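You operate a simulated robot arm through the tools that you are given. There is no shell and no other tool. Be economical: measure what you need, move in short steps, check, and stop when the job is done.

You run a simulated robot arm. Do the job below in one go: nothing can be reset, and whatever is moved stays where it is left.

Task
Put things in order on the counter over the store cupboard. At the end: the green packet clip stands where the silver cumin cup stood; the silver cumin cup stands where the brown filter candle stood; the white filter candle stands where the green packet clip stood; the brown filter candle stands on top of the silver sweets tin; whatever was shut is shut again. Leave all else as you found it, and nothing knocked over.
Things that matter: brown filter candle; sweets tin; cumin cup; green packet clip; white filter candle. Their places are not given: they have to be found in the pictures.

It is judged by the outcome, as a careful person would: the job done as asked, and still so three seconds after it is handed in. It fails if anything else is knocked over, pushed out of place, dropped, spilled or broken.

Robot
A 7-joint arm with a two-finger parallel gripper, fixed in place. Base frame: the origin is at the foot of the arm, x ahead of it, y to its left, z up; the work surface is at about z = 0. Units: mm, degrees, N and s.
With the tool pointing down near the work surface it reaches from about 220 to 580 mm from the base axis. Its first joint turns from -66.0 to 66.0 degrees. Payload 2.5 kg.
The TCP is the grasp point between the finger pads, 23 mm short of the fingertips. In the tool frame z runs along the fingers and y along their closing line. Largest opening 94 mm; finger width 38, thickness 10; the body of the gripper, 54 by 96 mm, starts 39 mm behind the TCP.
Orientation is that of the tool frame in the base frame, as a unit quaternion [w, x, y, z]. With the fingers straight down and closing along the base's y, the tool's x points along the base's -x, its y along +y and its z along -z.

Tools
- The arm moves only by the tool servo_tool. Its argument "series" is a list of rows, each a list of 2 entries, a list of its own where there are three numbers: the shift along the tool's x, y, z in units of 25 mm (1.0 is 25 mm), then the turn, a rotation vector about the tool's x, y, z in units of 6 degrees (1.0 is 6 degrees). In form: [[[x, y, z], [wx, wy, wz]], ...]. A call has 1 to 20 rows; each row shifts and turns the commanded pose from where the row before left it, along the tool's axes as they then stand. "fingers" is the opening, from 0 (shut) to 1 (fully open), set as the call begins (left out, the last holds). A call with a number of a shift or a turn outside -1 to 1 is refused whole. Rows are played at 5 a second. More than 50 mm and 8.6 degrees between two rows, or a gripper value outside its range, and nothing of the call is played. Where a pose cannot be reached the arm comes as near as it can. A force on the tool above 40 N (or 10 N above the force at the start of the call, whichever is more), or a blocked arm, ends the call early, and 0.2 s more pass. Each finger travels about 108 mm/s and halts on what it meets, pressing with about 24 N; the grip force reading is that of the motor and also rises with nothing between the fingers. The clock runs only during rows and for 0.2 s after the last one: add rows that do not move to give the fingers time. The reply holds the time, the measured pose of the TCP, the force on the tool along the base axes, the opening and the grip force, in the units named above and with some noise.
- Cameras (640 x 400 px; columns grow to the right, rows downward): "scene" is fixed at [139, -423.5, 544.3]; the picture's right is [0.64, -0.77, 0.00], its down [-0.45, -0.37, -0.81] and it looks along [0.63, 0.52, -0.58] (base axes); focal length 214 px, centre (320, 200). "wrist" rides on the gripper at [-39, 0, -44] in the tool frame; the picture's right is [0.00, -1.00, 0.00], its down [0.97, 0.00, -0.24] and it looks along [0.24, 0.00, 0.97] (tool axes); focal length 218 px, centre (320, 200).
- get_image(camera): a new picture of that camera. No time passes.
- locate(camera, pixels): for up to 12 pixels [column, row] of the newest picture of that camera ("zoom" is the newest enlarged one), the place [x, y, z] in the base frame of the surface seen there, good to about 2 mm. No time passes.
- close_up(camera, box): a new picture of the part [left, top, right, bottom] of that camera's present view, enlarged. No time passes.
- close_job(): hands the job in; it is judged then, once.

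Work in short steps. Measure before you move; look again where a grasp or a placing could have gone wrong, and mend it. You have 80 turns and 34 pictures in all, those below and enlarged ones among them. Open the gripper and draw the arm clear of the work before you hand the job in, unless the task says otherwise; then end with one line.

The tools are called after "Call:" as a command line: name --argument value ..., lists and objects as JSON in quotes. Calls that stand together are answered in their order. servo_tool: Moves the arm, as the interface text tells. Its arguments: {"type":"object","properties":{"series":{"type":"array"},"fingers":{"type":"number"}},"required":["series"]} The other tools are called the same way: get_image (camera) takes a picture; locate (camera, pixels) gives the place of the surface under pixels of a picture; close_up (camera, box) takes an enlarged picture of a part of a camera's view; close_job () hands the job in.

At the start:

```text
clock: 0.0
tool_pos: [387.6, -105.5, 430.8]
orientation: [0.0, 0.001, 1.0, 0.0]
ft_force: [0.5, 0.3, -0.7]
opening: 93.8
grasp_force: 0.0
```

scene: 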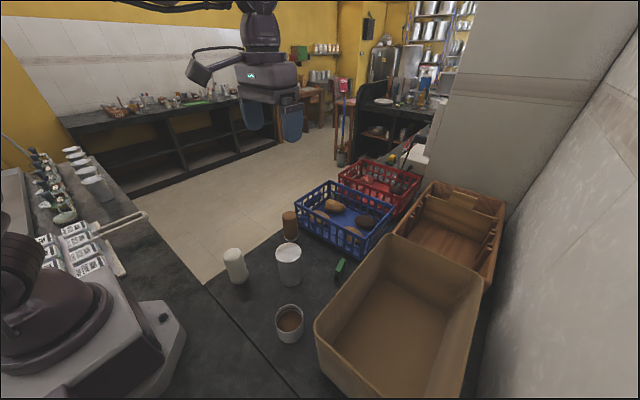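
wrist: 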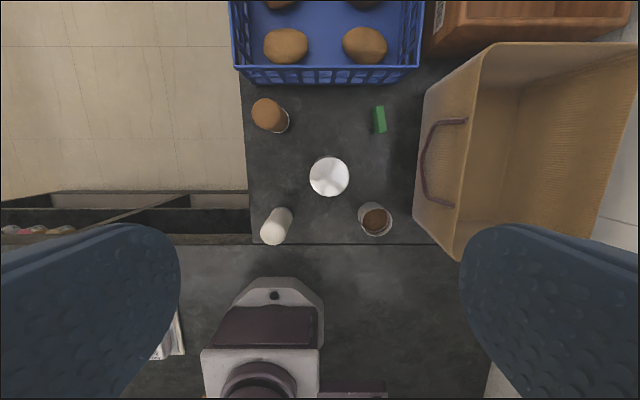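

The wrist picture shows the brown candle (268,115), clip (380,120), tin (329,176), white candle (276,226) and cup (375,219). I look closer and measure these.

Call:
close_up --camera "scene" --box '[210, 190, 370, 350]'

Call:
close_up --camera "wrist" --box '[230, 80, 430, 260]'

Call:
locate --camera "wrist" --pixels '[[264, 110], [280, 125], [380, 113], [380, 128], [329, 176], [329, 160], [329, 193], [272, 232], [375, 219], [300, 215], [350, 240], [240, 78]]'

Call:
locate --camera "scene" --pixels '[[290, 216], [291, 240], [289, 250], [289, 285], [234, 254], [238, 280], [290, 318], [289, 338], [340, 265], [336, 278], [300, 315], [290, 306]]'

```text
2.50 times, centred on (290, 270) of scene
```

zoom: 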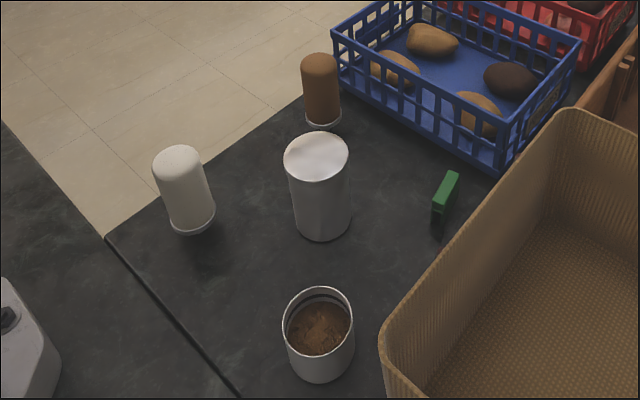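

```text
2.22 times, centred on (330, 170) of wrist
```

zoom: 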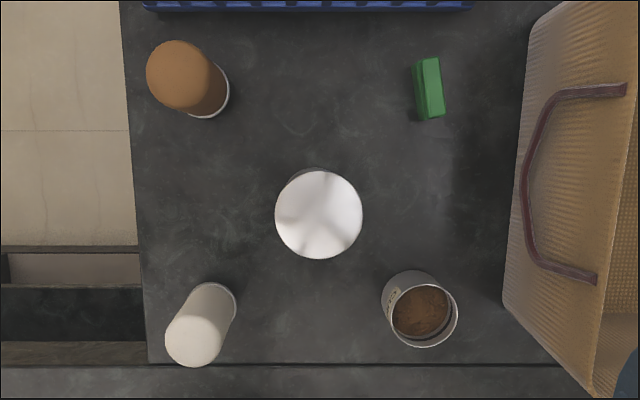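

```text
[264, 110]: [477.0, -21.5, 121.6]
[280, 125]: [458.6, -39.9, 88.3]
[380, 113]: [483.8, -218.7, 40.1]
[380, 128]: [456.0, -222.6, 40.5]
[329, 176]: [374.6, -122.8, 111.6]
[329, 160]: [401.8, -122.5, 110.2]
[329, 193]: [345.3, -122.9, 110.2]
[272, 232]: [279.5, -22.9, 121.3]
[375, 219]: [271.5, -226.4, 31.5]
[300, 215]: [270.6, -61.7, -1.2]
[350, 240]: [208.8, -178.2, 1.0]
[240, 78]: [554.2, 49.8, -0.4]
```

```text
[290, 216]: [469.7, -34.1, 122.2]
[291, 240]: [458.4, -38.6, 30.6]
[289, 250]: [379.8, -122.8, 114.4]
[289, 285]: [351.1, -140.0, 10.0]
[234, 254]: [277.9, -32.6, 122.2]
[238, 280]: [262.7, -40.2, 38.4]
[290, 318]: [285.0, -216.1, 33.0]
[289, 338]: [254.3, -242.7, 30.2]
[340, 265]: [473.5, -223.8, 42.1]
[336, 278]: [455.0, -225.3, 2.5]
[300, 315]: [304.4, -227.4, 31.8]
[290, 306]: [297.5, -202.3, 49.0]
```

All heights are clear: candles 122, tin 111, clip about 41. Now I measure edges in the enlarged wrist picture to get centres of cup rim, clip, candles, and the basket wall.

Call:
locate --camera "zoom" --pixels '[[391, 316], [457, 316], [424, 285], [424, 347], [418, 62], [436, 60], [442, 112], [425, 117], [530, 170], [504, 300], [530, 30], [150, 75]]'

Call:
locate --camera "zoom" --pixels '[[178, 43], [178, 108], [207, 72], [228, 95], [215, 112], [170, 345], [222, 345], [195, 363], [236, 305], [212, 285], [230, 290], [300, 5]]'

```text
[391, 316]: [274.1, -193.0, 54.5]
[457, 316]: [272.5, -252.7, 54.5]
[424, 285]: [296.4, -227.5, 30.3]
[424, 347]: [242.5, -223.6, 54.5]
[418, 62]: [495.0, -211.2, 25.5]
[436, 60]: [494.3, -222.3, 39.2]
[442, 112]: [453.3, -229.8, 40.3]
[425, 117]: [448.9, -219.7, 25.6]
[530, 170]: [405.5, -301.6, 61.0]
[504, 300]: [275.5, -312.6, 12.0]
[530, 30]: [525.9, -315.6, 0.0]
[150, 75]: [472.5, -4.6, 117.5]
```

```text
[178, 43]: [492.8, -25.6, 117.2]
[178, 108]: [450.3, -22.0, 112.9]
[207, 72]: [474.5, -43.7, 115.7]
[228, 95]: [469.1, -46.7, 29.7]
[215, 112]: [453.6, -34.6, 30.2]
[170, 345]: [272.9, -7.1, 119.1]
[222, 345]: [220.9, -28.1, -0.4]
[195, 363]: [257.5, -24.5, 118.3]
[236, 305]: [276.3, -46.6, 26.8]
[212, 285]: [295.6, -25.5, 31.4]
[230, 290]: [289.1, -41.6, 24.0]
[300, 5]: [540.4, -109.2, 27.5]
```

Cup centre ≈ (273,-223), clip ≈ (473,-221) yawed ~10°, brown ≈ (471,-26), white ≈ (275,-26), tin ≈ (374,-122). Order: brown→tin, cup→brown's place, clip→cup's place, white→clip's place. First I move above the brown candle.

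Call:
servo_tool --series '[[[-0.417, 0.3975, 0.9], [0, 0, 0]], [[-0.417, 0.3975, 0.9], [0, 0, 0]], [[-0.417, 0.3975, 0.9], [0, 0, 0]], [[-0.417, 0.3975, 0.9], [0, 0, 0]], [[-0.417, 0.3975, 0.9], [0, 0, 0]], [[-0.417, 0.3975, 0.9], [0, 0, 0]], [[-0.417, 0.3975, 0.9], [0, 0, 0]], [[-0.417, 0.3975, 0.9], [0, 0, 0]], [[0, 0, 0], [0, 0, 0]], [[0, 0, 0], [0, 0, 0]]]' --fingers 1

Call:
get_image --camera "wrist"

```text
clock: 2.2
tool_pos: [471.4, -26.1, 252.0]
orientation: [0.0, 0.0, 1.0, 0.0]
ft_force: [-0.4, 0.1, 0.3]
opening: 94.2
grasp_force: 0.1
```

```text
29 pictures are left
```

wrist: 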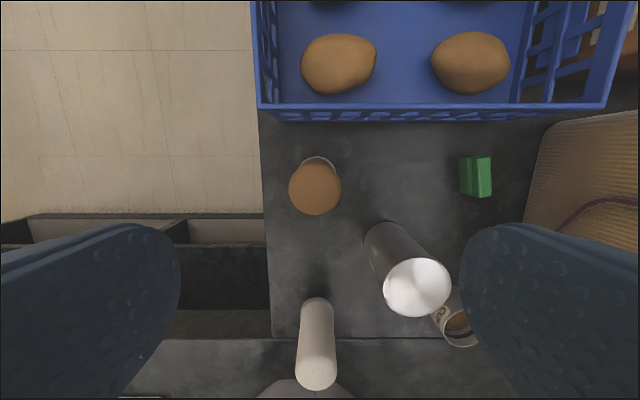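

The candle shows at (315,188), a few mm off centre; I measure its edges to refine.

Call:
locate --camera "wrist" --pixels '[[291, 188], [339, 188], [315, 166], [315, 213], [315, 188], [318, 158], [385, 288], [449, 288], [417, 259], [417, 316], [462, 175], [490, 175]]'

```text
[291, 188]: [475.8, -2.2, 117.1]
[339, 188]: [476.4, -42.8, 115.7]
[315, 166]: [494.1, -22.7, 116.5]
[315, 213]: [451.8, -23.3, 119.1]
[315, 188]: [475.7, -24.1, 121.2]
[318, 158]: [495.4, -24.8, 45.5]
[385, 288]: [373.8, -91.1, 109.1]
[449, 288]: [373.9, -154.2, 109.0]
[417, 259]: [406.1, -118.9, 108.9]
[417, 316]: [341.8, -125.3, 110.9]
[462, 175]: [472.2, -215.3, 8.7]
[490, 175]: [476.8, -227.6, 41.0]
```

Brown centre is (473,-23), tin centre (374,-122.5). I correct and descend to z=90, then grip.

Call:
servo_tool --series '[[[-0.064, 0.124, 0], [0, 0, 0]], [[0, 0, 0.81], [0, 0, 0]], [[0, 0, 0.81], [0, 0, 0]], [[0, 0, 0.81], [0, 0, 0]], [[0, 0, 0.81], [0, 0, 0]], [[0, 0, 0.81], [0, 0, 0]], [[0, 0, 0.81], [0, 0, 0]], [[0, 0, 0.81], [0, 0, 0]], [[0, 0, 0.81], [0, 0, 0]], [[0, 0, 0], [0, 0, 0]], [[0, 0, 0], [0, 0, 0]]]'

Call:
servo_tool --series '[[[0, 0, 0], [0, 0, 0]], [[0, 0, 0], [0, 0, 0]], [[0, 0, 0], [0, 0, 0]], [[0, 0, 0], [0, 0, 0]]]' --fingers 0

```text
clock: 4.6
tool_pos: [472.3, -23.6, 90.9]
orientation: [0.001, 0.0, 1.0, 0.0]
ft_force: [-0.6, 0.3, 0.1]
opening: 94.1
grasp_force: 0.0
```

```text
clock: 5.6
tool_pos: [472.8, -23.2, 91.0]
orientation: [0.0, 0.0, 1.0, 0.0]
ft_force: [-0.8, 1.4, 1.1]
opening: 45.6
grasp_force: 24.3
```

Gripped at 45.6 mm. I lift 150 mm and carry it over the tin.

Call:
servo_tool --series '[[[0, 0, -0.5], [0, 0, 0]], [[0, 0, -0.75], [0, 0, 0]], [[0, 0, -0.95], [0, 0, 0]], [[0, 0, -0.95], [0, 0, 0]], [[0, 0, -0.95], [0, 0, 0]], [[0, 0, -0.95], [0, 0, 0]], [[0, 0, -0.95], [0, 0, 0]], [[0.4, -0.4, 0], [0, 0, 0]], [[0.66, -0.66, 0], [0, 0, 0]], [[0.66, -0.66, 0], [0, 0, 0]], [[0.66, -0.66, 0], [0, 0, 0]], [[0.66, -0.66, 0], [0, 0, 0]], [[0.66, -0.66, 0], [0, 0, 0]], [[0.26, -0.27, 0], [0, 0, 0]], [[0, 0, 0], [0, 0, 0]], [[0, 0, 0], [0, 0, 0]]]'

Call:
close_up --camera "scene" --box '[200, 110, 400, 300]'

```text
clock: 9.0
tool_pos: [372.4, -123.0, 241.8]
orientation: [0.001, 0.0, 1.0, 0.0]
ft_force: [-0.1, -0.2, -1.7]
opening: 45.5
grasp_force: 23.5
```

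```text
2.11 times, centred on (300, 205) of scene
```

zoom: 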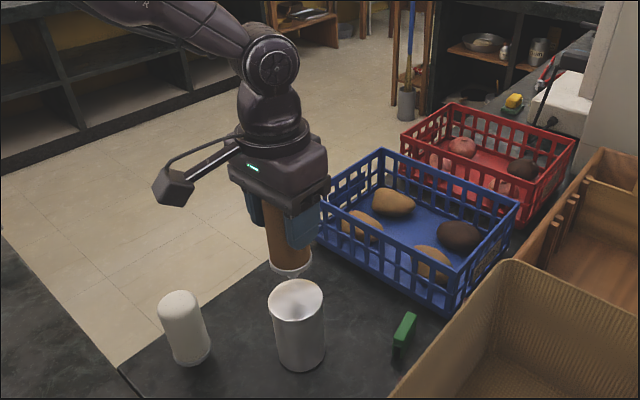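

Candle hangs straight, centred above the tin. I lower to about z=204 then creep.

Call:
servo_tool --series '[[[-0.03, 0.01, 0.4], [0, 0, 0]], [[0, 0, 0.4], [0, 0, 0]], [[0, 0, 0.4], [0, 0, 0]], [[0, 0, 0.2], [0, 0, 0]], [[0, 0, 0.08], [0, 0, 0]], [[0, 0, 0], [0, 0, 0]], [[0, 0, 0], [0, 0, 0]]]'

Call:
servo_tool --series '[[[0, 0, 0.04], [0, 0, 0]], [[0, 0, 0], [0, 0, 0]]]'

Call:
servo_tool --series '[[[0, 0, 0.04], [0, 0, 0]], [[0, 0, 0], [0, 0, 0]]]'

```text
clock: 10.6
tool_pos: [373.5, -122.1, 204.0]
orientation: [-0.001, 0.0, 1.0, 0.0]
ft_force: [0.0, 0.6, -2.6]
opening: 45.7
grasp_force: 24.2
```

```text
clock: 11.2
tool_pos: [374.0, -122.8, 203.8]
orientation: [0.001, -0.001, 1.0, 0.0]
ft_force: [1.0, 1.1, -1.1]
opening: 45.4
grasp_force: 24.0
```

```text
clock: 11.8
tool_pos: [374.4, -122.4, 202.0]
orientation: [0.0, -0.001, 1.0, -0.001]
ft_force: [-1.7, 1.4, 7.8]
opening: 45.3
grasp_force: 24.3
```

Contact at z≈202 (7.8 N). I release and check.

Call:
servo_tool --series '[[[0, 0, 0], [0, 0, 0]], [[0, 0, 0], [0, 0, 0]], [[0, 0, 0], [0, 0, 0]], [[0, 0, 0], [0, 0, 0]]]' --fingers 0.85

Call:
close_up --camera "scene" --box '[200, 110, 400, 300]'

```text
clock: 12.8
tool_pos: [373.2, -124.3, 201.3]
orientation: [-0.001, 0.0, 1.0, -0.001]
ft_force: [-0.3, 0.1, 0.2]
opening: 79.7
grasp_force: 0.1
```

```text
2.11 times, centred on (300, 205) of scene
```

zoom: 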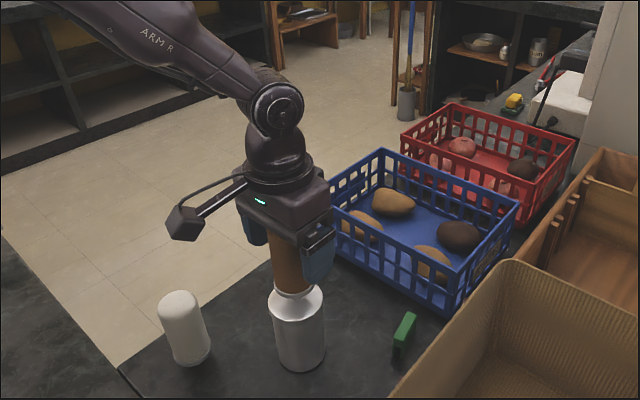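

The brown candle stands on the tin. I raise straight up clear of it, move over the cup and look.

Call:
servo_tool --series '[[[0, 0, -0.5], [0, 0, 0]], [[0, 0, -0.9], [0, 0, 0]], [[0, 0, -0.9], [0, 0, 0]], [[0, 0, -0.9], [0, 0, 0]], [[0, 0, -0.6], [0, 0, 0]], [[0.8, -0.8, 0], [0, 0, 0]], [[0.8, -0.8, 0], [0, 0, 0]], [[0.8, -0.8, 0], [0, 0, 0]], [[0.8, -0.8, 0], [0, 0, 0]], [[0.8, -0.8, 0], [0, 0, 0]], [[0, 0, 1], [0, 0, 0]], [[0, 0, 1], [0, 0, 0]], [[0, 0, 1], [0, 0, 0]], [[0, 0, 1], [0, 0, 0]], [[0, 0, 0], [0, 0, 0]], [[0, 0, 0], [0, 0, 0]]]' --fingers 1

Call:
get_image --camera "wrist"

```text
clock: 16.2
tool_pos: [275.7, -222.2, 196.9]
orientation: [0.0, 0.0, 1.0, 0.0]
ft_force: [-0.5, 0.6, -0.8]
opening: 93.9
grasp_force: 0.1
```

```text
26 pictures are left
```

wrist: 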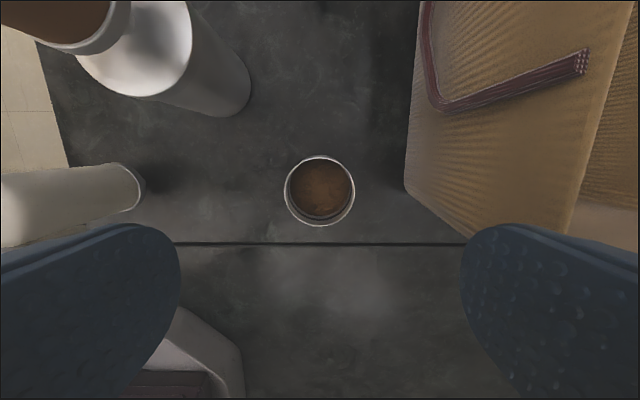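

Cup rim at columns 285–354, rows 156–227; I measure rim, and the basket wall and tin lid edge for clearance.

Call:
locate --camera "wrist" --pixels '[[286, 190], [353, 190], [320, 157], [320, 225], [320, 190], [408, 180], [470, 190], [445, 100], [320, 240]]'

```text
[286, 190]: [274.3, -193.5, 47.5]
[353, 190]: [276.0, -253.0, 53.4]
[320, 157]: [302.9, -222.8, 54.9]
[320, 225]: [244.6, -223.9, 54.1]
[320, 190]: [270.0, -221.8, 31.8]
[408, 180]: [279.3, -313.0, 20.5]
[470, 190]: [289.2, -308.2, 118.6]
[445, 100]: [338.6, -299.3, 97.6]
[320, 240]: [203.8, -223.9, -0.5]
```

Cup centre (273.8,-223.3), under the gripper; the basket wall is at y≈-300, clear. I descend to z≈33 and grip.

Call:
servo_tool --series '[[[0.03, -0.02, 0.82], [0, 0, 0]], [[0, 0, 0.82], [0, 0, 0]], [[0, 0, 0.82], [0, 0, 0]], [[0, 0, 0.82], [0, 0, 0]], [[0, 0, 0.82], [0, 0, 0]], [[0, 0, 0.82], [0, 0, 0]], [[0, 0, 0.82], [0, 0, 0]], [[0, 0, 0.82], [0, 0, 0]], [[0, 0, 0], [0, 0, 0]], [[0, 0, 0], [0, 0, 0]]]'

Call:
servo_tool --series '[[[0, 0, 0], [0, 0, 0]], [[0, 0, 0], [0, 0, 0]], [[0, 0, 0], [0, 0, 0]], [[0, 0, 0], [0, 0, 0]]]' --fingers 0

```text
clock: 18.4
tool_pos: [273.7, -223.5, 31.8]
orientation: [0.0, 0.0, 1.0, 0.0]
ft_force: [0.7, 0.4, 1.0]
opening: 94.1
grasp_force: 0.1
```

```text
clock: 19.4
tool_pos: [272.5, -223.6, 33.0]
orientation: [0.0, 0.0, 1.0, 0.0]
ft_force: [-1.0, 0.1, -1.1]
opening: 54.9
grasp_force: 24.2
```

Gripped at 54.9 mm. I lift gently to about z=310, to go over the candle stack.

Call:
servo_tool --series '[[[0, 0, -0.3], [0, 0, 0]], [[0, 0, -0.5], [0, 0, 0]], [[0, 0, -0.7], [0, 0, 0]], [[0, 0, -0.7], [0, 0, 0]], [[0, 0, -0.7], [0, 0, 0]], [[0, 0, -0.7], [0, 0, 0]], [[0, 0, -0.7], [0, 0, 0]], [[0, 0, -0.7], [0, 0, 0]], [[0, 0, -0.7], [0, 0, 0]], [[0, 0, -0.7], [0, 0, 0]], [[0, 0, -0.7], [0, 0, 0]], [[0, 0, -0.7], [0, 0, 0]], [[0, 0, -0.7], [0, 0, 0]], [[0, 0, -0.7], [0, 0, 0]], [[0, 0, -0.7], [0, 0, 0]], [[0, 0, -0.7], [0, 0, 0]], [[0, 0, -0.48], [0, 0, 0]], [[0, 0, 0], [0, 0, 0]], [[0, 0, 0], [0, 0, 0]]]'

Call:
close_up --camera "scene" --box '[160, 90, 420, 350]'

```text
clock: 23.4
tool_pos: [273.4, -221.8, 309.5]
orientation: [0.0, 0.0, 1.0, -0.001]
ft_force: [0.7, 0.8, 0.2]
opening: 55.2
grasp_force: 23.6
```

```text
1.54 times, centred on (290, 220) of scene
```

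zoom: 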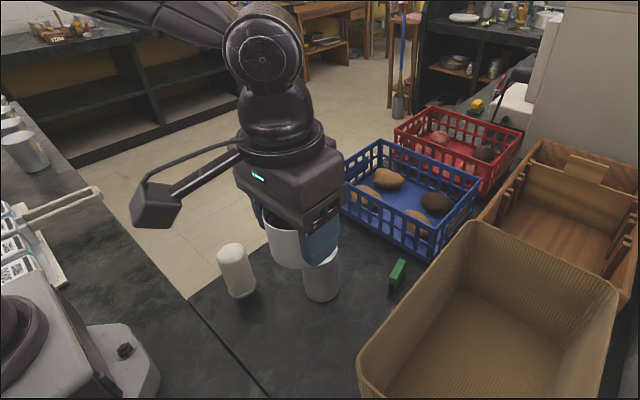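

Cup held upright, bottom at ≈277, well above the stack top at 233. I cross to above the brown candle's old place (473,-23).

Call:
servo_tool --series '[[[-0.25, 0.25, 0], [0, 0, 0]], [[-0.45, 0.45, 0], [0, 0, 0]], [[-0.55, 0.55, 0], [0, 0, 0]], [[-0.55, 0.55, 0], [0, 0, 0]], [[-0.55, 0.55, 0], [0, 0, 0]], [[-0.55, 0.55, 0], [0, 0, 0]], [[-0.55, 0.55, 0], [0, 0, 0]], [[-0.55, 0.55, 0], [0, 0, 0]], [[-0.55, 0.55, 0], [0, 0, 0]], [[-0.55, 0.55, 0], [0, 0, 0]], [[-0.55, 0.55, 0], [0, 0, 0]], [[-0.55, 0.55, 0], [0, 0, 0]], [[-0.55, 0.55, 0], [0, 0, 0]], [[-0.55, 0.55, 0], [0, 0, 0]], [[-0.45, 0.45, 0], [0, 0, 0]], [[-0.23, 0.25, 0], [0, 0, 0]], [[0, 0, 0], [0, 0, 0]], [[0, 0, 0], [0, 0, 0]]]'

Call:
get_image --camera "wrist"

```text
clock: 27.2
tool_pos: [471.6, -21.5, 310.4]
orientation: [0.001, 0.0, 1.0, 0.0]
ft_force: [0.4, 0.3, 0.2]
opening: 55.0
grasp_force: 23.8
```

```text
24 pictures are left
```

wrist: 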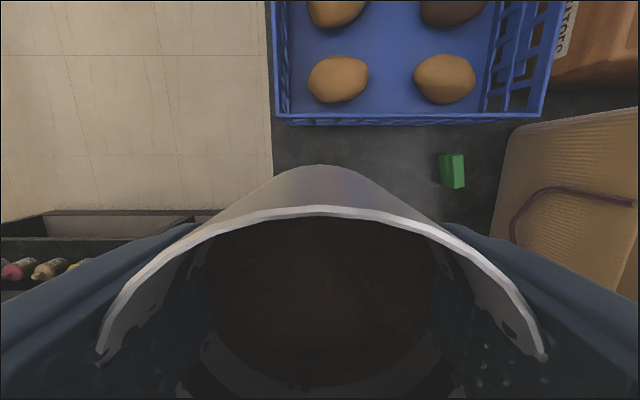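

Path clear below. I descend to about z=36, then creep to contact.

Call:
servo_tool --series '[[[-0.04, -0.04, 0.3], [0, 0, 0]], [[0, 0, 0.6], [0, 0, 0]], [[0, 0, 0.7], [0, 0, 0]], [[0, 0, 0.7], [0, 0, 0]], [[0, 0, 0.7], [0, 0, 0]], [[0, 0, 0.7], [0, 0, 0]], [[0, 0, 0.7], [0, 0, 0]], [[0, 0, 0.7], [0, 0, 0]], [[0, 0, 0.7], [0, 0, 0]], [[0, 0, 0.7], [0, 0, 0]], [[0, 0, 0.7], [0, 0, 0]], [[0, 0, 0.7], [0, 0, 0]], [[0, 0, 0.7], [0, 0, 0]], [[0, 0, 0.7], [0, 0, 0]], [[0, 0, 0.7], [0, 0, 0]], [[0, 0, 0.5], [0, 0, 0]], [[0, 0, 0.3], [0, 0, 0]], [[0, 0, 0.12], [0, 0, 0]], [[0, 0, 0], [0, 0, 0]], [[0, 0, 0], [0, 0, 0]]]'

Call:
servo_tool --series '[[[0, 0, 0.05], [0, 0, 0]], [[0, 0, 0], [0, 0, 0]]]'

```text
clock: 31.4
tool_pos: [475.4, -23.3, 36.3]
orientation: [0.0, 0.0, 1.0, 0.0]
ft_force: [-0.1, 0.1, 0.0]
opening: 55.2
grasp_force: 24.3
```

```text
clock: 32.0
tool_pos: [473.7, -22.9, 36.9]
orientation: [0.0, 0.001, 1.0, 0.0]
ft_force: [-0.4, 0.6, -0.8]
opening: 55.3
grasp_force: 24.0
```

No contact yet at z≈36; I creep down further.

Call:
servo_tool --series '[[[0, 0, 0.06], [0, 0, 0]], [[0, 0, 0], [0, 0, 0]]]'

Call:
servo_tool --series '[[[0, 0, 0.04], [0, 0, 0]], [[0, 0, 0], [0, 0, 0]]]'

```text
clock: 32.6
tool_pos: [473.5, -23.3, 34.1]
orientation: [0.0, 0.0, 1.0, 0.001]
ft_force: [0.2, 0.2, -0.9]
opening: 55.2
grasp_force: 24.3
```

```text
clock: 33.2
tool_pos: [474.1, -24.1, 32.3]
orientation: [0.0, 0.001, 1.0, 0.0]
ft_force: [-6.5, 0.4, 15.2]
opening: 55.2
grasp_force: 23.8
```

Contact on the counter (15 N). I release, then raise clear.

Call:
servo_tool --series '[[[0, 0, -0.02], [0, 0, 0]], [[0, 0, 0], [0, 0, 0]], [[0, 0, 0], [0, 0, 0]], [[0, 0, 0], [0, 0, 0]]]' --fingers 1

Call:
servo_tool --series '[[[0, 0, -0.4], [0, 0, 0]], [[0, 0, -0.8], [0, 0, 0]], [[0, 0, -0.8], [0, 0, 0]], [[0, 0, -0.8], [0, 0, 0]], [[0, 0, -0.8], [0, 0, 0]], [[0, 0, -0.8], [0, 0, 0]], [[0, 0, -0.8], [0, 0, 0]], [[0, 0, -0.8], [0, 0, 0]], [[0, 0, 0], [0, 0, 0]]]'

Call:
get_image --camera "wrist"

```text
clock: 34.2
tool_pos: [474.0, -23.7, 32.3]
orientation: [-0.001, 0.0, 1.0, 0.0]
ft_force: [-0.1, -0.4, 0.4]
opening: 93.8
grasp_force: 0.1
```

```text
clock: 36.2
tool_pos: [472.7, -23.8, 185.5]
orientation: [0.0, 0.0, 1.0, 0.0]
ft_force: [0.1, 0.5, -0.2]
opening: 93.8
grasp_force: 0.1
```

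```text
23 pictures are left
```

wrist: 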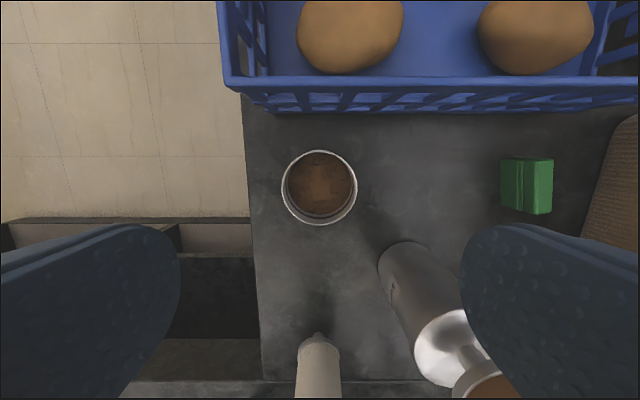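

Cup stands upright in the brown candle's place. I slide at this height to above the clip and look.

Call:
servo_tool --series '[[[0, -0.4, 0], [0, 0, 0]], [[0, -0.8, 0], [0, 0, 0]], [[0, -0.8, 0], [0, 0, 0]], [[0, -0.8, 0], [0, 0, 0]], [[0, -0.8, 0], [0, 0, 0]], [[0, -0.8, 0], [0, 0, 0]], [[0, -0.8, 0], [0, 0, 0]], [[0, -0.8, 0], [0, 0, 0]], [[0, -0.8, 0], [0, 0, 0]], [[0, -0.8, 0], [0, 0, 0]], [[0, -0.3, 0], [0, 0, 0]], [[0, 0, 0], [0, 0, 0]], [[0, 0, 0], [0, 0, 0]]]'

Call:
get_image --camera "wrist"

```text
clock: 39.0
tool_pos: [474.2, -221.3, 180.9]
orientation: [0.0, 0.0, 1.0, 0.0]
ft_force: [-0.6, 0.1, 0.7]
opening: 93.8
grasp_force: 0.1
```

```text
22 pictures are left
```

wrist: 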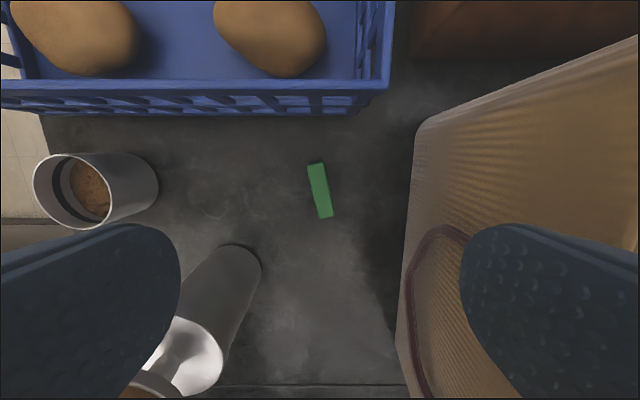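

The clip is at (320,190), tilted about 10°. I measure its corners and the basket wall and handle for clearance.

Call:
locate --camera "wrist" --pixels '[[310, 165], [323, 165], [331, 214], [320, 216], [320, 190], [420, 130], [408, 220], [440, 230], [410, 280], [455, 210], [418, 390], [630, 45]]'

```text
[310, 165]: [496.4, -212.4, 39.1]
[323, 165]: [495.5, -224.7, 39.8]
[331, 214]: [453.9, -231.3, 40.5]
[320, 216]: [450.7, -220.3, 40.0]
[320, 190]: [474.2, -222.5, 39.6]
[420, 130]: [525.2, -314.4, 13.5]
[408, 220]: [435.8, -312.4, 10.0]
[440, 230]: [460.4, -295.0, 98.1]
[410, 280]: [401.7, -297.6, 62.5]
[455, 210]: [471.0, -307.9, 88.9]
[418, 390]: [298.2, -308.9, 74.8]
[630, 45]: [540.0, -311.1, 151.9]
```

Clip centre (474,-222), yaw ≈9°, 12 mm wide; handle at y≈-295, so I narrow the fingers, turn 9°, and descend to about z=60 first.

Call:
servo_tool --series '[[[0, -0.02, 0], [0, 0, -0.75]], [[0, 0, 0], [0, 0, -0.75]], [[0, 0, 0.82], [0, 0, 0]], [[0, 0, 0.82], [0, 0, 0]], [[0, 0, 0.82], [0, 0, 0]], [[0, 0, 0.82], [0, 0, 0]], [[0, 0, 0.82], [0, 0, 0]], [[0, 0, 0.82], [0, 0, 0]], [[0, 0, 0], [0, 0, 0]], [[0, 0, 0], [0, 0, 0]], [[0, 0, 0], [0, 0, 0]]]' --fingers 0.45

Call:
get_image --camera "wrist"

```text
clock: 41.4
tool_pos: [473.3, -222.1, 59.9]
orientation: [0.0, -0.078, 0.997, 0.0]
ft_force: [-0.9, -0.2, 0.9]
opening: 42.2
grasp_force: 0.1
```

```text
21 pictures are left
```

wrist: 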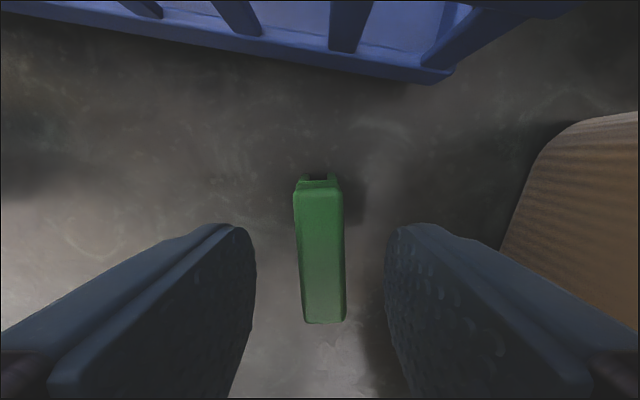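

The clip lies centred between the fingers. I descend to z≈27 and grip.

Call:
servo_tool --series '[[[0, 0, 0.5], [0, 0, 0]], [[0, 0, 0.5], [0, 0, 0]], [[0, 0, 0.3], [0, 0, 0]], [[0, 0, 0], [0, 0, 0]], [[0, 0, 0], [0, 0, 0]]]'

Call:
servo_tool --series '[[[0, 0, 0], [0, 0, 0]], [[0, 0, 0], [0, 0, 0]], [[0, 0, 0], [0, 0, 0]], [[0, 0, 0], [0, 0, 0]]]' --fingers 0

```text
clock: 42.6
tool_pos: [473.6, -221.3, 25.9]
orientation: [0.0, -0.078, 0.997, 0.001]
ft_force: [0.8, -0.8, 0.1]
opening: 42.4
grasp_force: 0.0
```

```text
clock: 43.6
tool_pos: [475.0, -222.1, 27.5]
orientation: [0.0, -0.079, 0.997, 0.0]
ft_force: [0.2, 0.9, -0.1]
opening: 15.0
grasp_force: 24.1
```

Gripped at 15 mm. I lift to z≈310 so the whole gripper passes clear of the candle stack.

Call:
servo_tool --series '[[[0, 0, -0.4], [0, 0, 0]], [[0, 0, -0.85], [0, 0, 0]], [[0, 0, -0.85], [0, 0, 0]], [[0, 0, -0.85], [0, 0, 0]], [[0, 0, -0.85], [0, 0, 0]], [[0, 0, -0.85], [0, 0, 0]], [[0, 0, -0.85], [0, 0, 0]], [[0, 0, -0.85], [0, 0, 0]], [[0, 0, -0.85], [0, 0, 0]], [[0, 0, -0.85], [0, 0, 0]], [[0, 0, -0.85], [0, 0, 0]], [[0, 0, -0.85], [0, 0, 0]], [[0, 0, -0.85], [0, 0, 0]], [[0, 0, -0.72], [0, 0, 0]], [[0, 0, 0], [0, 0, 0]]]'

Call:
servo_tool --series '[[[0.4, 0.06, 0], [0, 0, 0]], [[0.795, 0.12, 0], [0, 0, 0]], [[0.795, 0.12, 0], [0, 0, 0]], [[0.795, 0.12, 0], [0, 0, 0]], [[0.795, 0.12, 0], [0, 0, 0]], [[0.795, 0.12, 0], [0, 0, 0]], [[0.795, 0.12, 0], [0, 0, 0]], [[0.795, 0.12, 0], [0, 0, 0]], [[0.795, 0.12, 0], [0, 0, 0]], [[0.795, 0.12, 0], [0, 0, 0]], [[0.395, 0.06, 0], [0, 0, 0]], [[0, 0, 0], [0, 0, 0]], [[0, 0, 0], [0, 0, 0]]]'

Call:
get_image --camera "wrist"

```text
clock: 46.8
tool_pos: [473.0, -223.4, 310.1]
orientation: [-0.001, -0.078, 0.997, 0.0]
ft_force: [0.5, 0.2, -0.7]
opening: 15.0
grasp_force: 23.5
```

```text
clock: 49.6
tool_pos: [272.1, -222.2, 309.3]
orientation: [0.0, -0.079, 0.997, 0.001]
ft_force: [-0.3, 0.4, -0.6]
opening: 15.3
grasp_force: 24.3
```

```text
20 pictures are left
```

wrist: 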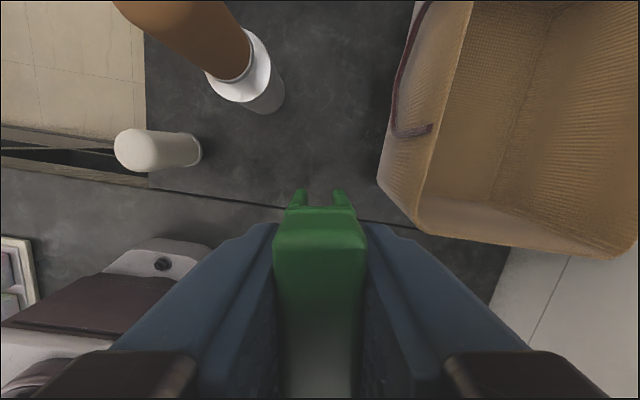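

Clip held, place below is empty. I descend to about z=31, then creep.

Call:
servo_tool --series '[[[0, 0, 0.4], [0, 0, 0]], [[0, 0, 0.8], [0, 0, 0]], [[0, 0, 0.8], [0, 0, 0]], [[0, 0, 0.8], [0, 0, 0]], [[0, 0, 0.8], [0, 0, 0]], [[0, 0, 0.8], [0, 0, 0]], [[0, 0, 0.8], [0, 0, 0]], [[0, 0, 0.8], [0, 0, 0]], [[0, 0, 0.8], [0, 0, 0]], [[0, 0, 0.8], [0, 0, 0]], [[0, 0, 0.8], [0, 0, 0]], [[0, 0, 0.8], [0, 0, 0]], [[0, 0, 0.8], [0, 0, 0]], [[0, 0, 0.7], [0, 0, 0]], [[0, 0, 0.3], [0, 0, 0]], [[0, 0, 0.15], [0, 0, 0]], [[0, 0, 0], [0, 0, 0]], [[0, 0, 0], [0, 0, 0]]]'

Call:
servo_tool --series '[[[0, 0, 0.05], [0, 0, 0]], [[0, 0, 0], [0, 0, 0]]]'

Call:
servo_tool --series '[[[0, 0, 0.04], [0, 0, 0]], [[0, 0, 0], [0, 0, 0]]]'

```text
clock: 53.4
tool_pos: [272.6, -224.6, 29.2]
orientation: [-0.001, -0.078, 0.997, 0.0]
ft_force: [0.7, 0.4, 0.6]
opening: 15.1
grasp_force: 23.6
```

```text
clock: 54.0
tool_pos: [273.4, -224.2, 29.7]
orientation: [0.0, -0.078, 0.997, -0.001]
ft_force: [-0.1, -0.1, 0.1]
opening: 15.3
grasp_force: 24.0
```

```text
clock: 54.6
tool_pos: [273.7, -223.4, 27.7]
orientation: [0.001, -0.079, 0.997, 0.0]
ft_force: [0.1, 0.4, -0.1]
opening: 15.3
grasp_force: 23.8
```

Not touching yet; I creep on.

Call:
servo_tool --series '[[[0, 0, 0.04], [0, 0, 0]], [[0, 0, 0], [0, 0, 0]]]'

```text
clock: 55.2
tool_pos: [272.4, -223.3, 26.9]
orientation: [0.001, -0.078, 0.997, 0.001]
ft_force: [-0.2, -1.1, 0.4]
opening: 15.0
grasp_force: 24.3
```

One more small step.

Call:
servo_tool --series '[[[0, 0, 0.03], [0, 0, 0]], [[0, 0, 0], [0, 0, 0]]]'

```text
clock: 55.8
tool_pos: [273.4, -222.9, 27.0]
orientation: [0.001, -0.078, 0.997, -0.001]
ft_force: [-1.3, -0.1, 8.6]
opening: 15.3
grasp_force: 24.3
```

Contact (8.6 N). I release and raise about 280 mm, then look.

Call:
servo_tool --series '[[[0, 0, 0], [0, 0, 0]], [[0, 0, 0], [0, 0, 0]], [[0, 0, 0], [0, 0, 0]]]' --fingers 0.45

Call:
servo_tool --series '[[[0, 0, -0.4], [0, 0, 0]], [[0, 0, -0.85], [0, 0, 0]], [[0, 0, -0.85], [0, 0, 0]], [[0, 0, -0.85], [0, 0, 0]], [[0, 0, -0.85], [0, 0, 0]], [[0, 0, -0.85], [0, 0, 0]], [[0, 0, -0.85], [0, 0, 0]], [[0, 0, -0.85], [0, 0, 0]], [[0, 0, -0.85], [0, 0, 0]], [[0, 0, -0.85], [0, 0, 0]], [[0, 0, -0.85], [0, 0, 0]], [[0, 0, -0.85], [0, 0, 0]], [[0, 0, -0.85], [0, 0, 0]], [[0, 0, -0.6], [0, 0, 0]], [[0, 0, 0], [0, 0, 0.75]], [[0, 0, 0], [0, 0, 0.75]], [[0, 0, 0], [0, 0, 0]]]'

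Call:
get_image --camera "wrist"

```text
clock: 56.6
tool_pos: [272.7, -221.9, 26.8]
orientation: [0.0, -0.078, 0.997, -0.001]
ft_force: [-0.7, -0.1, -0.7]
opening: 42.3
grasp_force: 0.1
```

```text
clock: 60.2
tool_pos: [272.0, -223.9, 309.7]
orientation: [-0.001, 0.0, 1.0, 0.001]
ft_force: [-0.7, 0.2, -0.2]
opening: 42.3
grasp_force: 0.0
```

```text
19 pictures are left
```

wrist: 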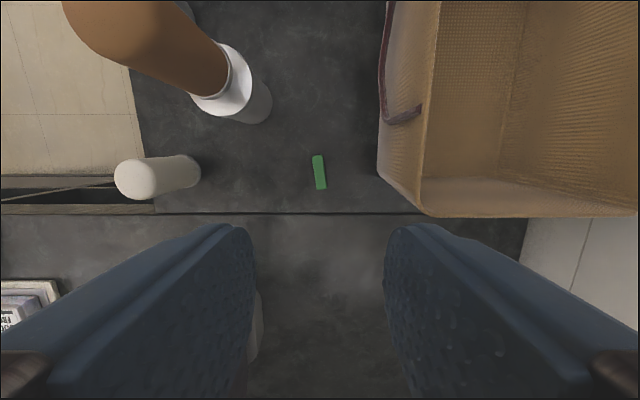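

Clip stands upright in the cup's old place. I move over to the white candle at z≈310, then down to 235 and look.

Call:
servo_tool --series '[[[-0.1, 0.4, 0], [0, 0, 0]], [[0, 0.85, 0], [0, 0, 0]], [[0, 0.85, 0], [0, 0, 0]], [[0, 0.85, 0], [0, 0, 0]], [[0, 0.85, 0], [0, 0, 0]], [[0, 0.85, 0], [0, 0, 0]], [[0, 0.85, 0], [0, 0, 0]], [[0, 0.85, 0], [0, 0, 0]], [[0, 0.85, 0], [0, 0, 0]], [[0, 0.7, 0], [0, 0, 0]], [[0, 0, 0.75], [0, 0, 0]], [[0, 0, 0.75], [0, 0, 0]], [[0, 0, 0.75], [0, 0, 0]], [[0, 0, 0.75], [0, 0, 0]], [[0, 0, 0], [0, 0, 0]], [[0, 0, 0], [0, 0, 0]]]' --fingers 1

Call:
get_image --camera "wrist"

```text
clock: 63.6
tool_pos: [272.7, -24.8, 229.9]
orientation: [0.0, 0.001, 1.0, 0.0]
ft_force: [0.2, -0.3, 0.2]
opening: 93.9
grasp_force: 0.0
```

```text
18 pictures are left
```

wrist: 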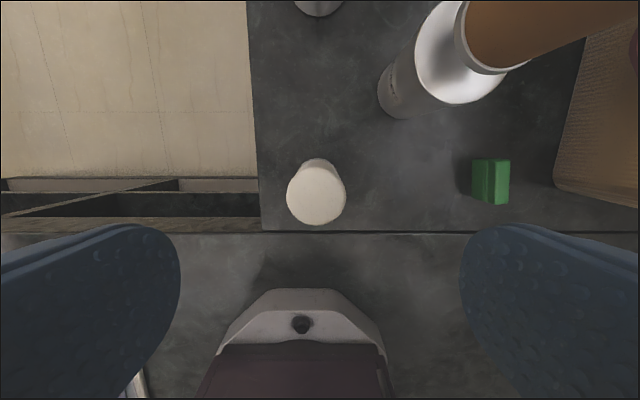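

White candle top at (316,194), edges cols 287–346, rows 167–224; I measure it.

Call:
locate --camera "wrist" --pixels '[[289, 194], [344, 194], [316, 168], [316, 222], [316, 194], [318, 160]]'

```text
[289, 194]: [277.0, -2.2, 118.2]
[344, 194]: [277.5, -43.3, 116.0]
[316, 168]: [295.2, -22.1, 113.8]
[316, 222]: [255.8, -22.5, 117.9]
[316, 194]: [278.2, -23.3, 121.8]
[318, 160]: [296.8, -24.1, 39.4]
```

Centre (275.5,-23). I correct slightly, descend to z≈91, and grip.

Call:
servo_tool --series '[[[-0.09, 0.06, 0], [0, 0, 0]], [[0, 0, 0.7], [0, 0, 0]], [[0, 0, 0.7], [0, 0, 0]], [[0, 0, 0.7], [0, 0, 0]], [[0, 0, 0.7], [0, 0, 0]], [[0, 0, 0.7], [0, 0, 0]], [[0, 0, 0.7], [0, 0, 0]], [[0, 0, 0.7], [0, 0, 0]], [[0, 0, 0.7], [0, 0, 0]], [[0, 0, 0], [0, 0, 0]], [[0, 0, 0], [0, 0, 0]]]'

Call:
servo_tool --series '[[[0, 0, 0], [0, 0, 0]], [[0, 0, 0], [0, 0, 0]], [[0, 0, 0], [0, 0, 0]], [[0, 0, 0], [0, 0, 0]]]' --fingers 0

```text
clock: 66.0
tool_pos: [277.1, -23.5, 88.8]
orientation: [0.0, 0.0, 1.0, 0.0]
ft_force: [-0.4, -0.3, -0.3]
opening: 93.9
grasp_force: 0.1
```

```text
clock: 67.0
tool_pos: [277.5, -23.9, 88.9]
orientation: [0.0, 0.0, 1.0, 0.0]
ft_force: [0.4, 1.6, 1.2]
opening: 45.4
grasp_force: 23.5
```

Gripped at 45.4 mm. I lift to z≈354 so its foot (≈265) clears the stack top (233).

Call:
servo_tool --series '[[[0, 0, -0.4], [0, 0, 0]], [[0, 0, -0.85], [0, 0, 0]], [[0, 0, -0.85], [0, 0, 0]], [[0, 0, -0.85], [0, 0, 0]], [[0, 0, -0.85], [0, 0, 0]], [[0, 0, -0.85], [0, 0, 0]], [[0, 0, -0.85], [0, 0, 0]], [[0, 0, -0.85], [0, 0, 0]], [[0, 0, -0.85], [0, 0, 0]], [[0, 0, -0.85], [0, 0, 0]], [[0, 0, -0.85], [0, 0, 0]], [[0, 0, -0.85], [0, 0, 0]], [[0, 0, -0.85], [0, 0, 0]], [[0, 0, 0], [0, 0, 0]], [[0, 0, 0], [0, 0, 0]]]'

Call:
close_up --camera "scene" --box '[160, 50, 420, 310]'

```text
clock: 70.2
tool_pos: [277.1, -25.2, 355.7]
orientation: [0.0, 0.0, 1.0, 0.0]
ft_force: [-0.9, 0.0, -2.7]
opening: 45.2
grasp_force: 24.3
```

```text
1.54 times, centred on (290, 180) of scene
```

zoom: 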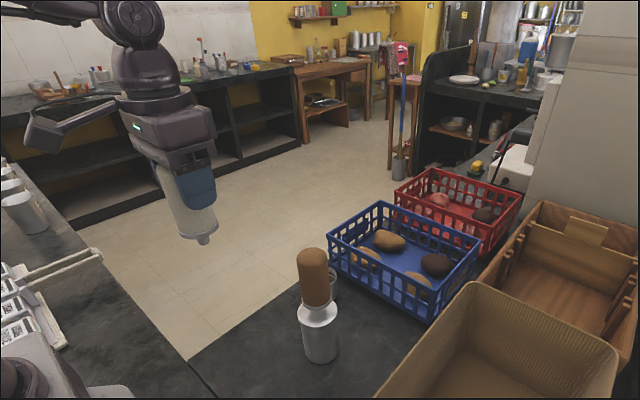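

The candle hangs upright (a small spigot shows at its foot), and the brown one stands straight on the tin. I cross diagonally over the stack to about (422,-169), then check height.

Call:
servo_tool --series '[[[-0.3, -0.3, 0], [0, 0, 0]], [[-0.55, -0.55, 0], [0, 0, 0]], [[-0.55, -0.55, 0], [0, 0, 0]], [[-0.55, -0.55, 0], [0, 0, 0]], [[-0.55, -0.55, 0], [0, 0, 0]], [[-0.55, -0.55, 0], [0, 0, 0]], [[-0.55, -0.55, 0], [0, 0, 0]], [[-0.55, -0.55, 0], [0, 0, 0]], [[-0.55, -0.55, 0], [0, 0, 0]], [[-0.55, -0.55, 0], [0, 0, 0]], [[-0.55, -0.55, 0], [0, 0, 0]], [[-0.3, -0.3, 0], [0, 0, 0]], [[0, 0, 0], [0, 0, 0]]]'

Call:
servo_tool --series '[[[-0.3, -0.3, 0], [0, 0, 0]], [[-0.5, -0.5, 0], [0, 0, 0]], [[-0.5, -0.5, 0], [0, 0, 0]], [[-0.5, -0.5, 0], [0, 0, 0]], [[-0.02, -0.02, 0], [0, 0, 0]], [[0, 0, 0], [0, 0, 0]], [[0, 0, 0], [0, 0, 0]]]'

Call:
get_image --camera "wrist"

```text
clock: 73.0
tool_pos: [429.9, -175.7, 357.4]
orientation: [0.0, 0.0, 1.0, 0.0]
ft_force: [-0.8, 0.2, -2.0]
opening: 45.1
grasp_force: 24.0
```

```text
clock: 74.6
tool_pos: [476.8, -223.5, 355.0]
orientation: [0.0, 0.0, 1.0, 0.0]
ft_force: [0.7, 0.3, -2.5]
opening: 45.2
grasp_force: 23.9
```

```text
16 pictures are left
```

wrist: 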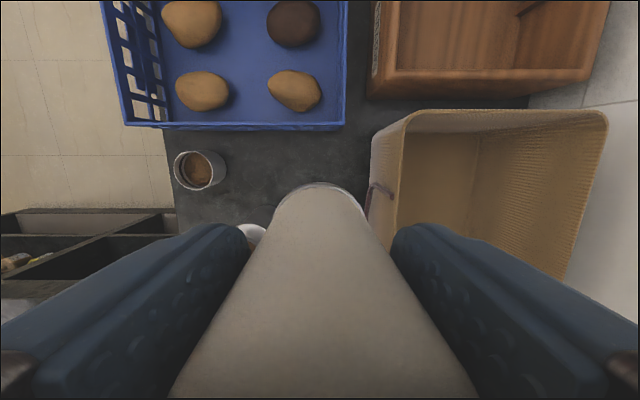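

I'm above the clip's old place. Before descending, I check where the arm's side box sits relative to the stack.

Call:
close_up --camera "scene" --box '[180, 0, 460, 250]'

```text
1.60 times, centred on (320, 125) of scene
```

zoom: 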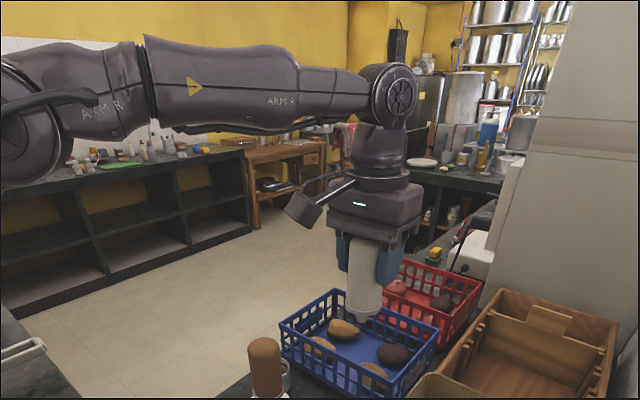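

Call:
locate --camera "zoom" --pixels '[[302, 212], [292, 205], [308, 225], [340, 195], [362, 318], [265, 360]]'

```text
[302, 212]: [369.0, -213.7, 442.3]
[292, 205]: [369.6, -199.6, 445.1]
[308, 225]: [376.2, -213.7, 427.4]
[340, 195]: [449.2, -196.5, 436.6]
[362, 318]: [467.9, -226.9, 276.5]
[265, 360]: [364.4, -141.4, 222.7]
```

The side box reaches to x≈365, y≈-198, about 50 mm clear of the stack (edge y≈-145). Safe; I descend to about z=94.

Call:
servo_tool --series '[[[0.04, 0.02, 0.4], [0, 0, 0]], [[0, 0, 0.75], [0, 0, 0]], [[0, 0, 0.75], [0, 0, 0]], [[0, 0, 0.75], [0, 0, 0]], [[0, 0, 0.75], [0, 0, 0]], [[0, 0, 0.75], [0, 0, 0]], [[0, 0, 0.75], [0, 0, 0]], [[0, 0, 0.75], [0, 0, 0]], [[0, 0, 0.75], [0, 0, 0]], [[0, 0, 0.75], [0, 0, 0]], [[0, 0, 0.75], [0, 0, 0]], [[0, 0, 0.75], [0, 0, 0]], [[0, 0, 0.75], [0, 0, 0]], [[0, 0, 0.75], [0, 0, 0]], [[0, 0, 0.2], [0, 0, 0]], [[0, 0, 0.1], [0, 0, 0]], [[0, 0, 0], [0, 0, 0]], [[0, 0, 0], [0, 0, 0]]]'

Call:
servo_tool --series '[[[0, 0, 0.05], [0, 0, 0]], [[0, 0, 0], [0, 0, 0]]]'

Call:
servo_tool --series '[[[0, 0, 0.05], [0, 0, 0]], [[0, 0, 0], [0, 0, 0]]]'

```text
clock: 78.4
tool_pos: [476.0, -223.3, 94.1]
orientation: [0.0, 0.0, 1.0, 0.0]
ft_force: [0.2, -0.1, -2.7]
opening: 45.1
grasp_force: 23.8
```

```text
clock: 79.0
tool_pos: [474.6, -223.9, 92.6]
orientation: [0.0, -0.001, 1.0, 0.0]
ft_force: [0.6, 1.0, -2.8]
opening: 44.9
grasp_force: 23.8
```

```text
clock: 79.6
tool_pos: [474.5, -222.8, 90.7]
orientation: [0.0, -0.001, 1.0, 0.0]
ft_force: [0.0, 0.3, -2.3]
opening: 44.8
grasp_force: 24.0
```

Still hanging (-2.3 N). I creep further.

Call:
servo_tool --series '[[[0, 0, 0.04], [0, 0, 0]], [[0, 0, 0], [0, 0, 0]]]'

Call:
servo_tool --series '[[[0, 0, 0.03], [0, 0, 0]], [[0, 0, 0], [0, 0, 0]]]'

```text
clock: 80.2
tool_pos: [474.4, -221.5, 90.6]
orientation: [0.001, 0.0, 1.0, 0.0]
ft_force: [0.4, -0.4, -2.2]
opening: 45.2
grasp_force: 24.1
```

```text
clock: 80.8
tool_pos: [474.7, -221.7, 90.1]
orientation: [0.0, 0.0, 1.0, 0.0]
ft_force: [-1.9, 0.4, 5.1]
opening: 45.1
grasp_force: 24.1
```

Contact (5.1 N). I release and look before withdrawing.

Call:
servo_tool --series '[[[0, 0, 0], [0, 0, 0]], [[0, 0, 0], [0, 0, 0]], [[0, 0, 0], [0, 0, 0]], [[0, 0, 0], [0, 0, 0]]]' --fingers 0.9

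Call:
servo_tool --series '[[[0, 0, -0.3], [0, 0, 0]], [[0, 0, -0.6], [0, 0, 0]], [[0, 0, -0.85], [0, 0, 0]], [[0, 0, -0.85], [0, 0, 0]], [[0, 0, -0.85], [0, 0, 0]], [[0, 0, -0.85], [0, 0, 0]], [[0, 0, -0.85], [0, 0, 0]], [[0, 0, -0.85], [0, 0, 0]], [[0, 0, -0.85], [0, 0, 0]], [[0, 0, -0.85], [0, 0, 0]], [[0, 0, -0.85], [0, 0, 0]], [[0, 0, -0.85], [0, 0, 0]], [[0, 0, -0.85], [0, 0, 0]], [[0, 0, 0], [0, 0, 0]], [[0, 0, 0], [0, 0, 0]]]'

Call:
get_image --camera "wrist"

Call:
close_up --camera "scene" --box '[210, 150, 410, 350]'

```text
clock: 81.8
tool_pos: [474.4, -221.9, 89.5]
orientation: [0.0, 0.0, 1.0, 0.0]
ft_force: [-0.1, 0.3, 0.5]
opening: 84.6
grasp_force: 0.1
```

```text
clock: 85.0
tool_pos: [473.4, -222.3, 344.8]
orientation: [0.0, -0.001, 1.0, -0.001]
ft_force: [0.0, 0.1, 0.7]
opening: 84.4
grasp_force: 0.1
```

```text
14 pictures are left
```

wrist: 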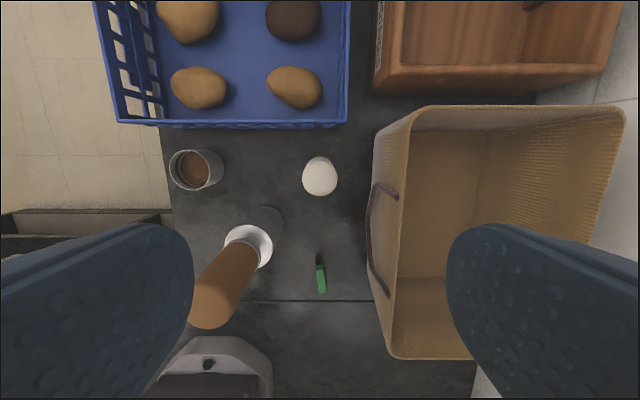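

```text
2.00 times, centred on (310, 250) of scene
```

zoom: 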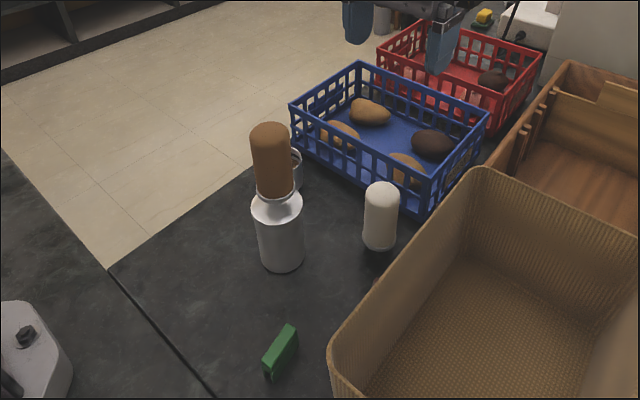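

All four stand upright in their places. I let two seconds pass with the gripper open and check that the positions hold.

Call:
servo_tool --series '[[[0, 0, -0.8], [0, 0, 0]], [[0, 0, -0.8], [0, 0, 0]], [[0, 0, -0.8], [0, 0, 0]], [[0, 0, 0], [0, 0, 0]], [[0, 0, 0], [0, 0, 0]], [[0, 0, 0], [0, 0, 0]], [[0, 0, 0], [0, 0, 0]], [[0, 0, 0], [0, 0, 0]], [[0, 0, 0], [0, 0, 0]], [[0, 0, 0], [0, 0, 0]]]' --fingers 1

Call:
close_up --camera "scene" --box '[210, 150, 410, 350]'

Call:
locate --camera "zoom" --pixels '[[270, 128], [271, 180], [381, 188], [381, 235], [288, 336], [280, 235]]'

```text
clock: 87.2
tool_pos: [474.3, -223.1, 405.4]
orientation: [0.0, 0.0, 1.0, 0.0]
ft_force: [0.6, 0.2, 0.4]
opening: 94.0
grasp_force: 0.1
```

```text
2.00 times, centred on (310, 250) of scene
```

zoom: 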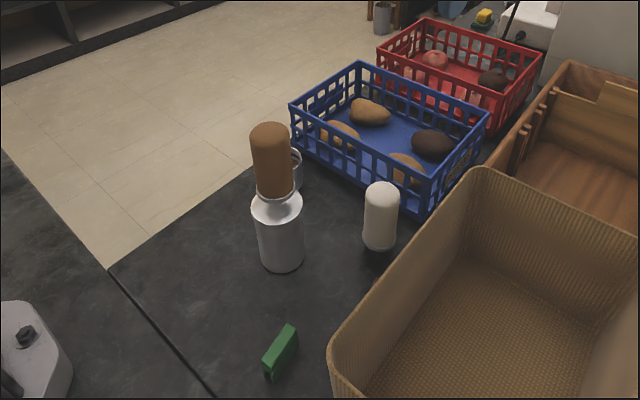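

```text
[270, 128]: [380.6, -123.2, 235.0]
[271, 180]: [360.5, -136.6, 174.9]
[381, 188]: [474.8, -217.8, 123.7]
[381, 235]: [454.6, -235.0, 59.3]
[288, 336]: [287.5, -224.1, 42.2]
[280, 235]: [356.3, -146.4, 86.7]
```

Nothing has moved between the two views, everything stands, and the arm is clear with the gripper open. I hand the job in.

Call:
close_job

```text
The job is handed in.
```

The job is done and handed in: the brown candle is on the sweets tin, the cumin cup where the brown candle stood, the clip where the cup stood and the white candle where the clip stood; the last picture showed nothing knocked over.
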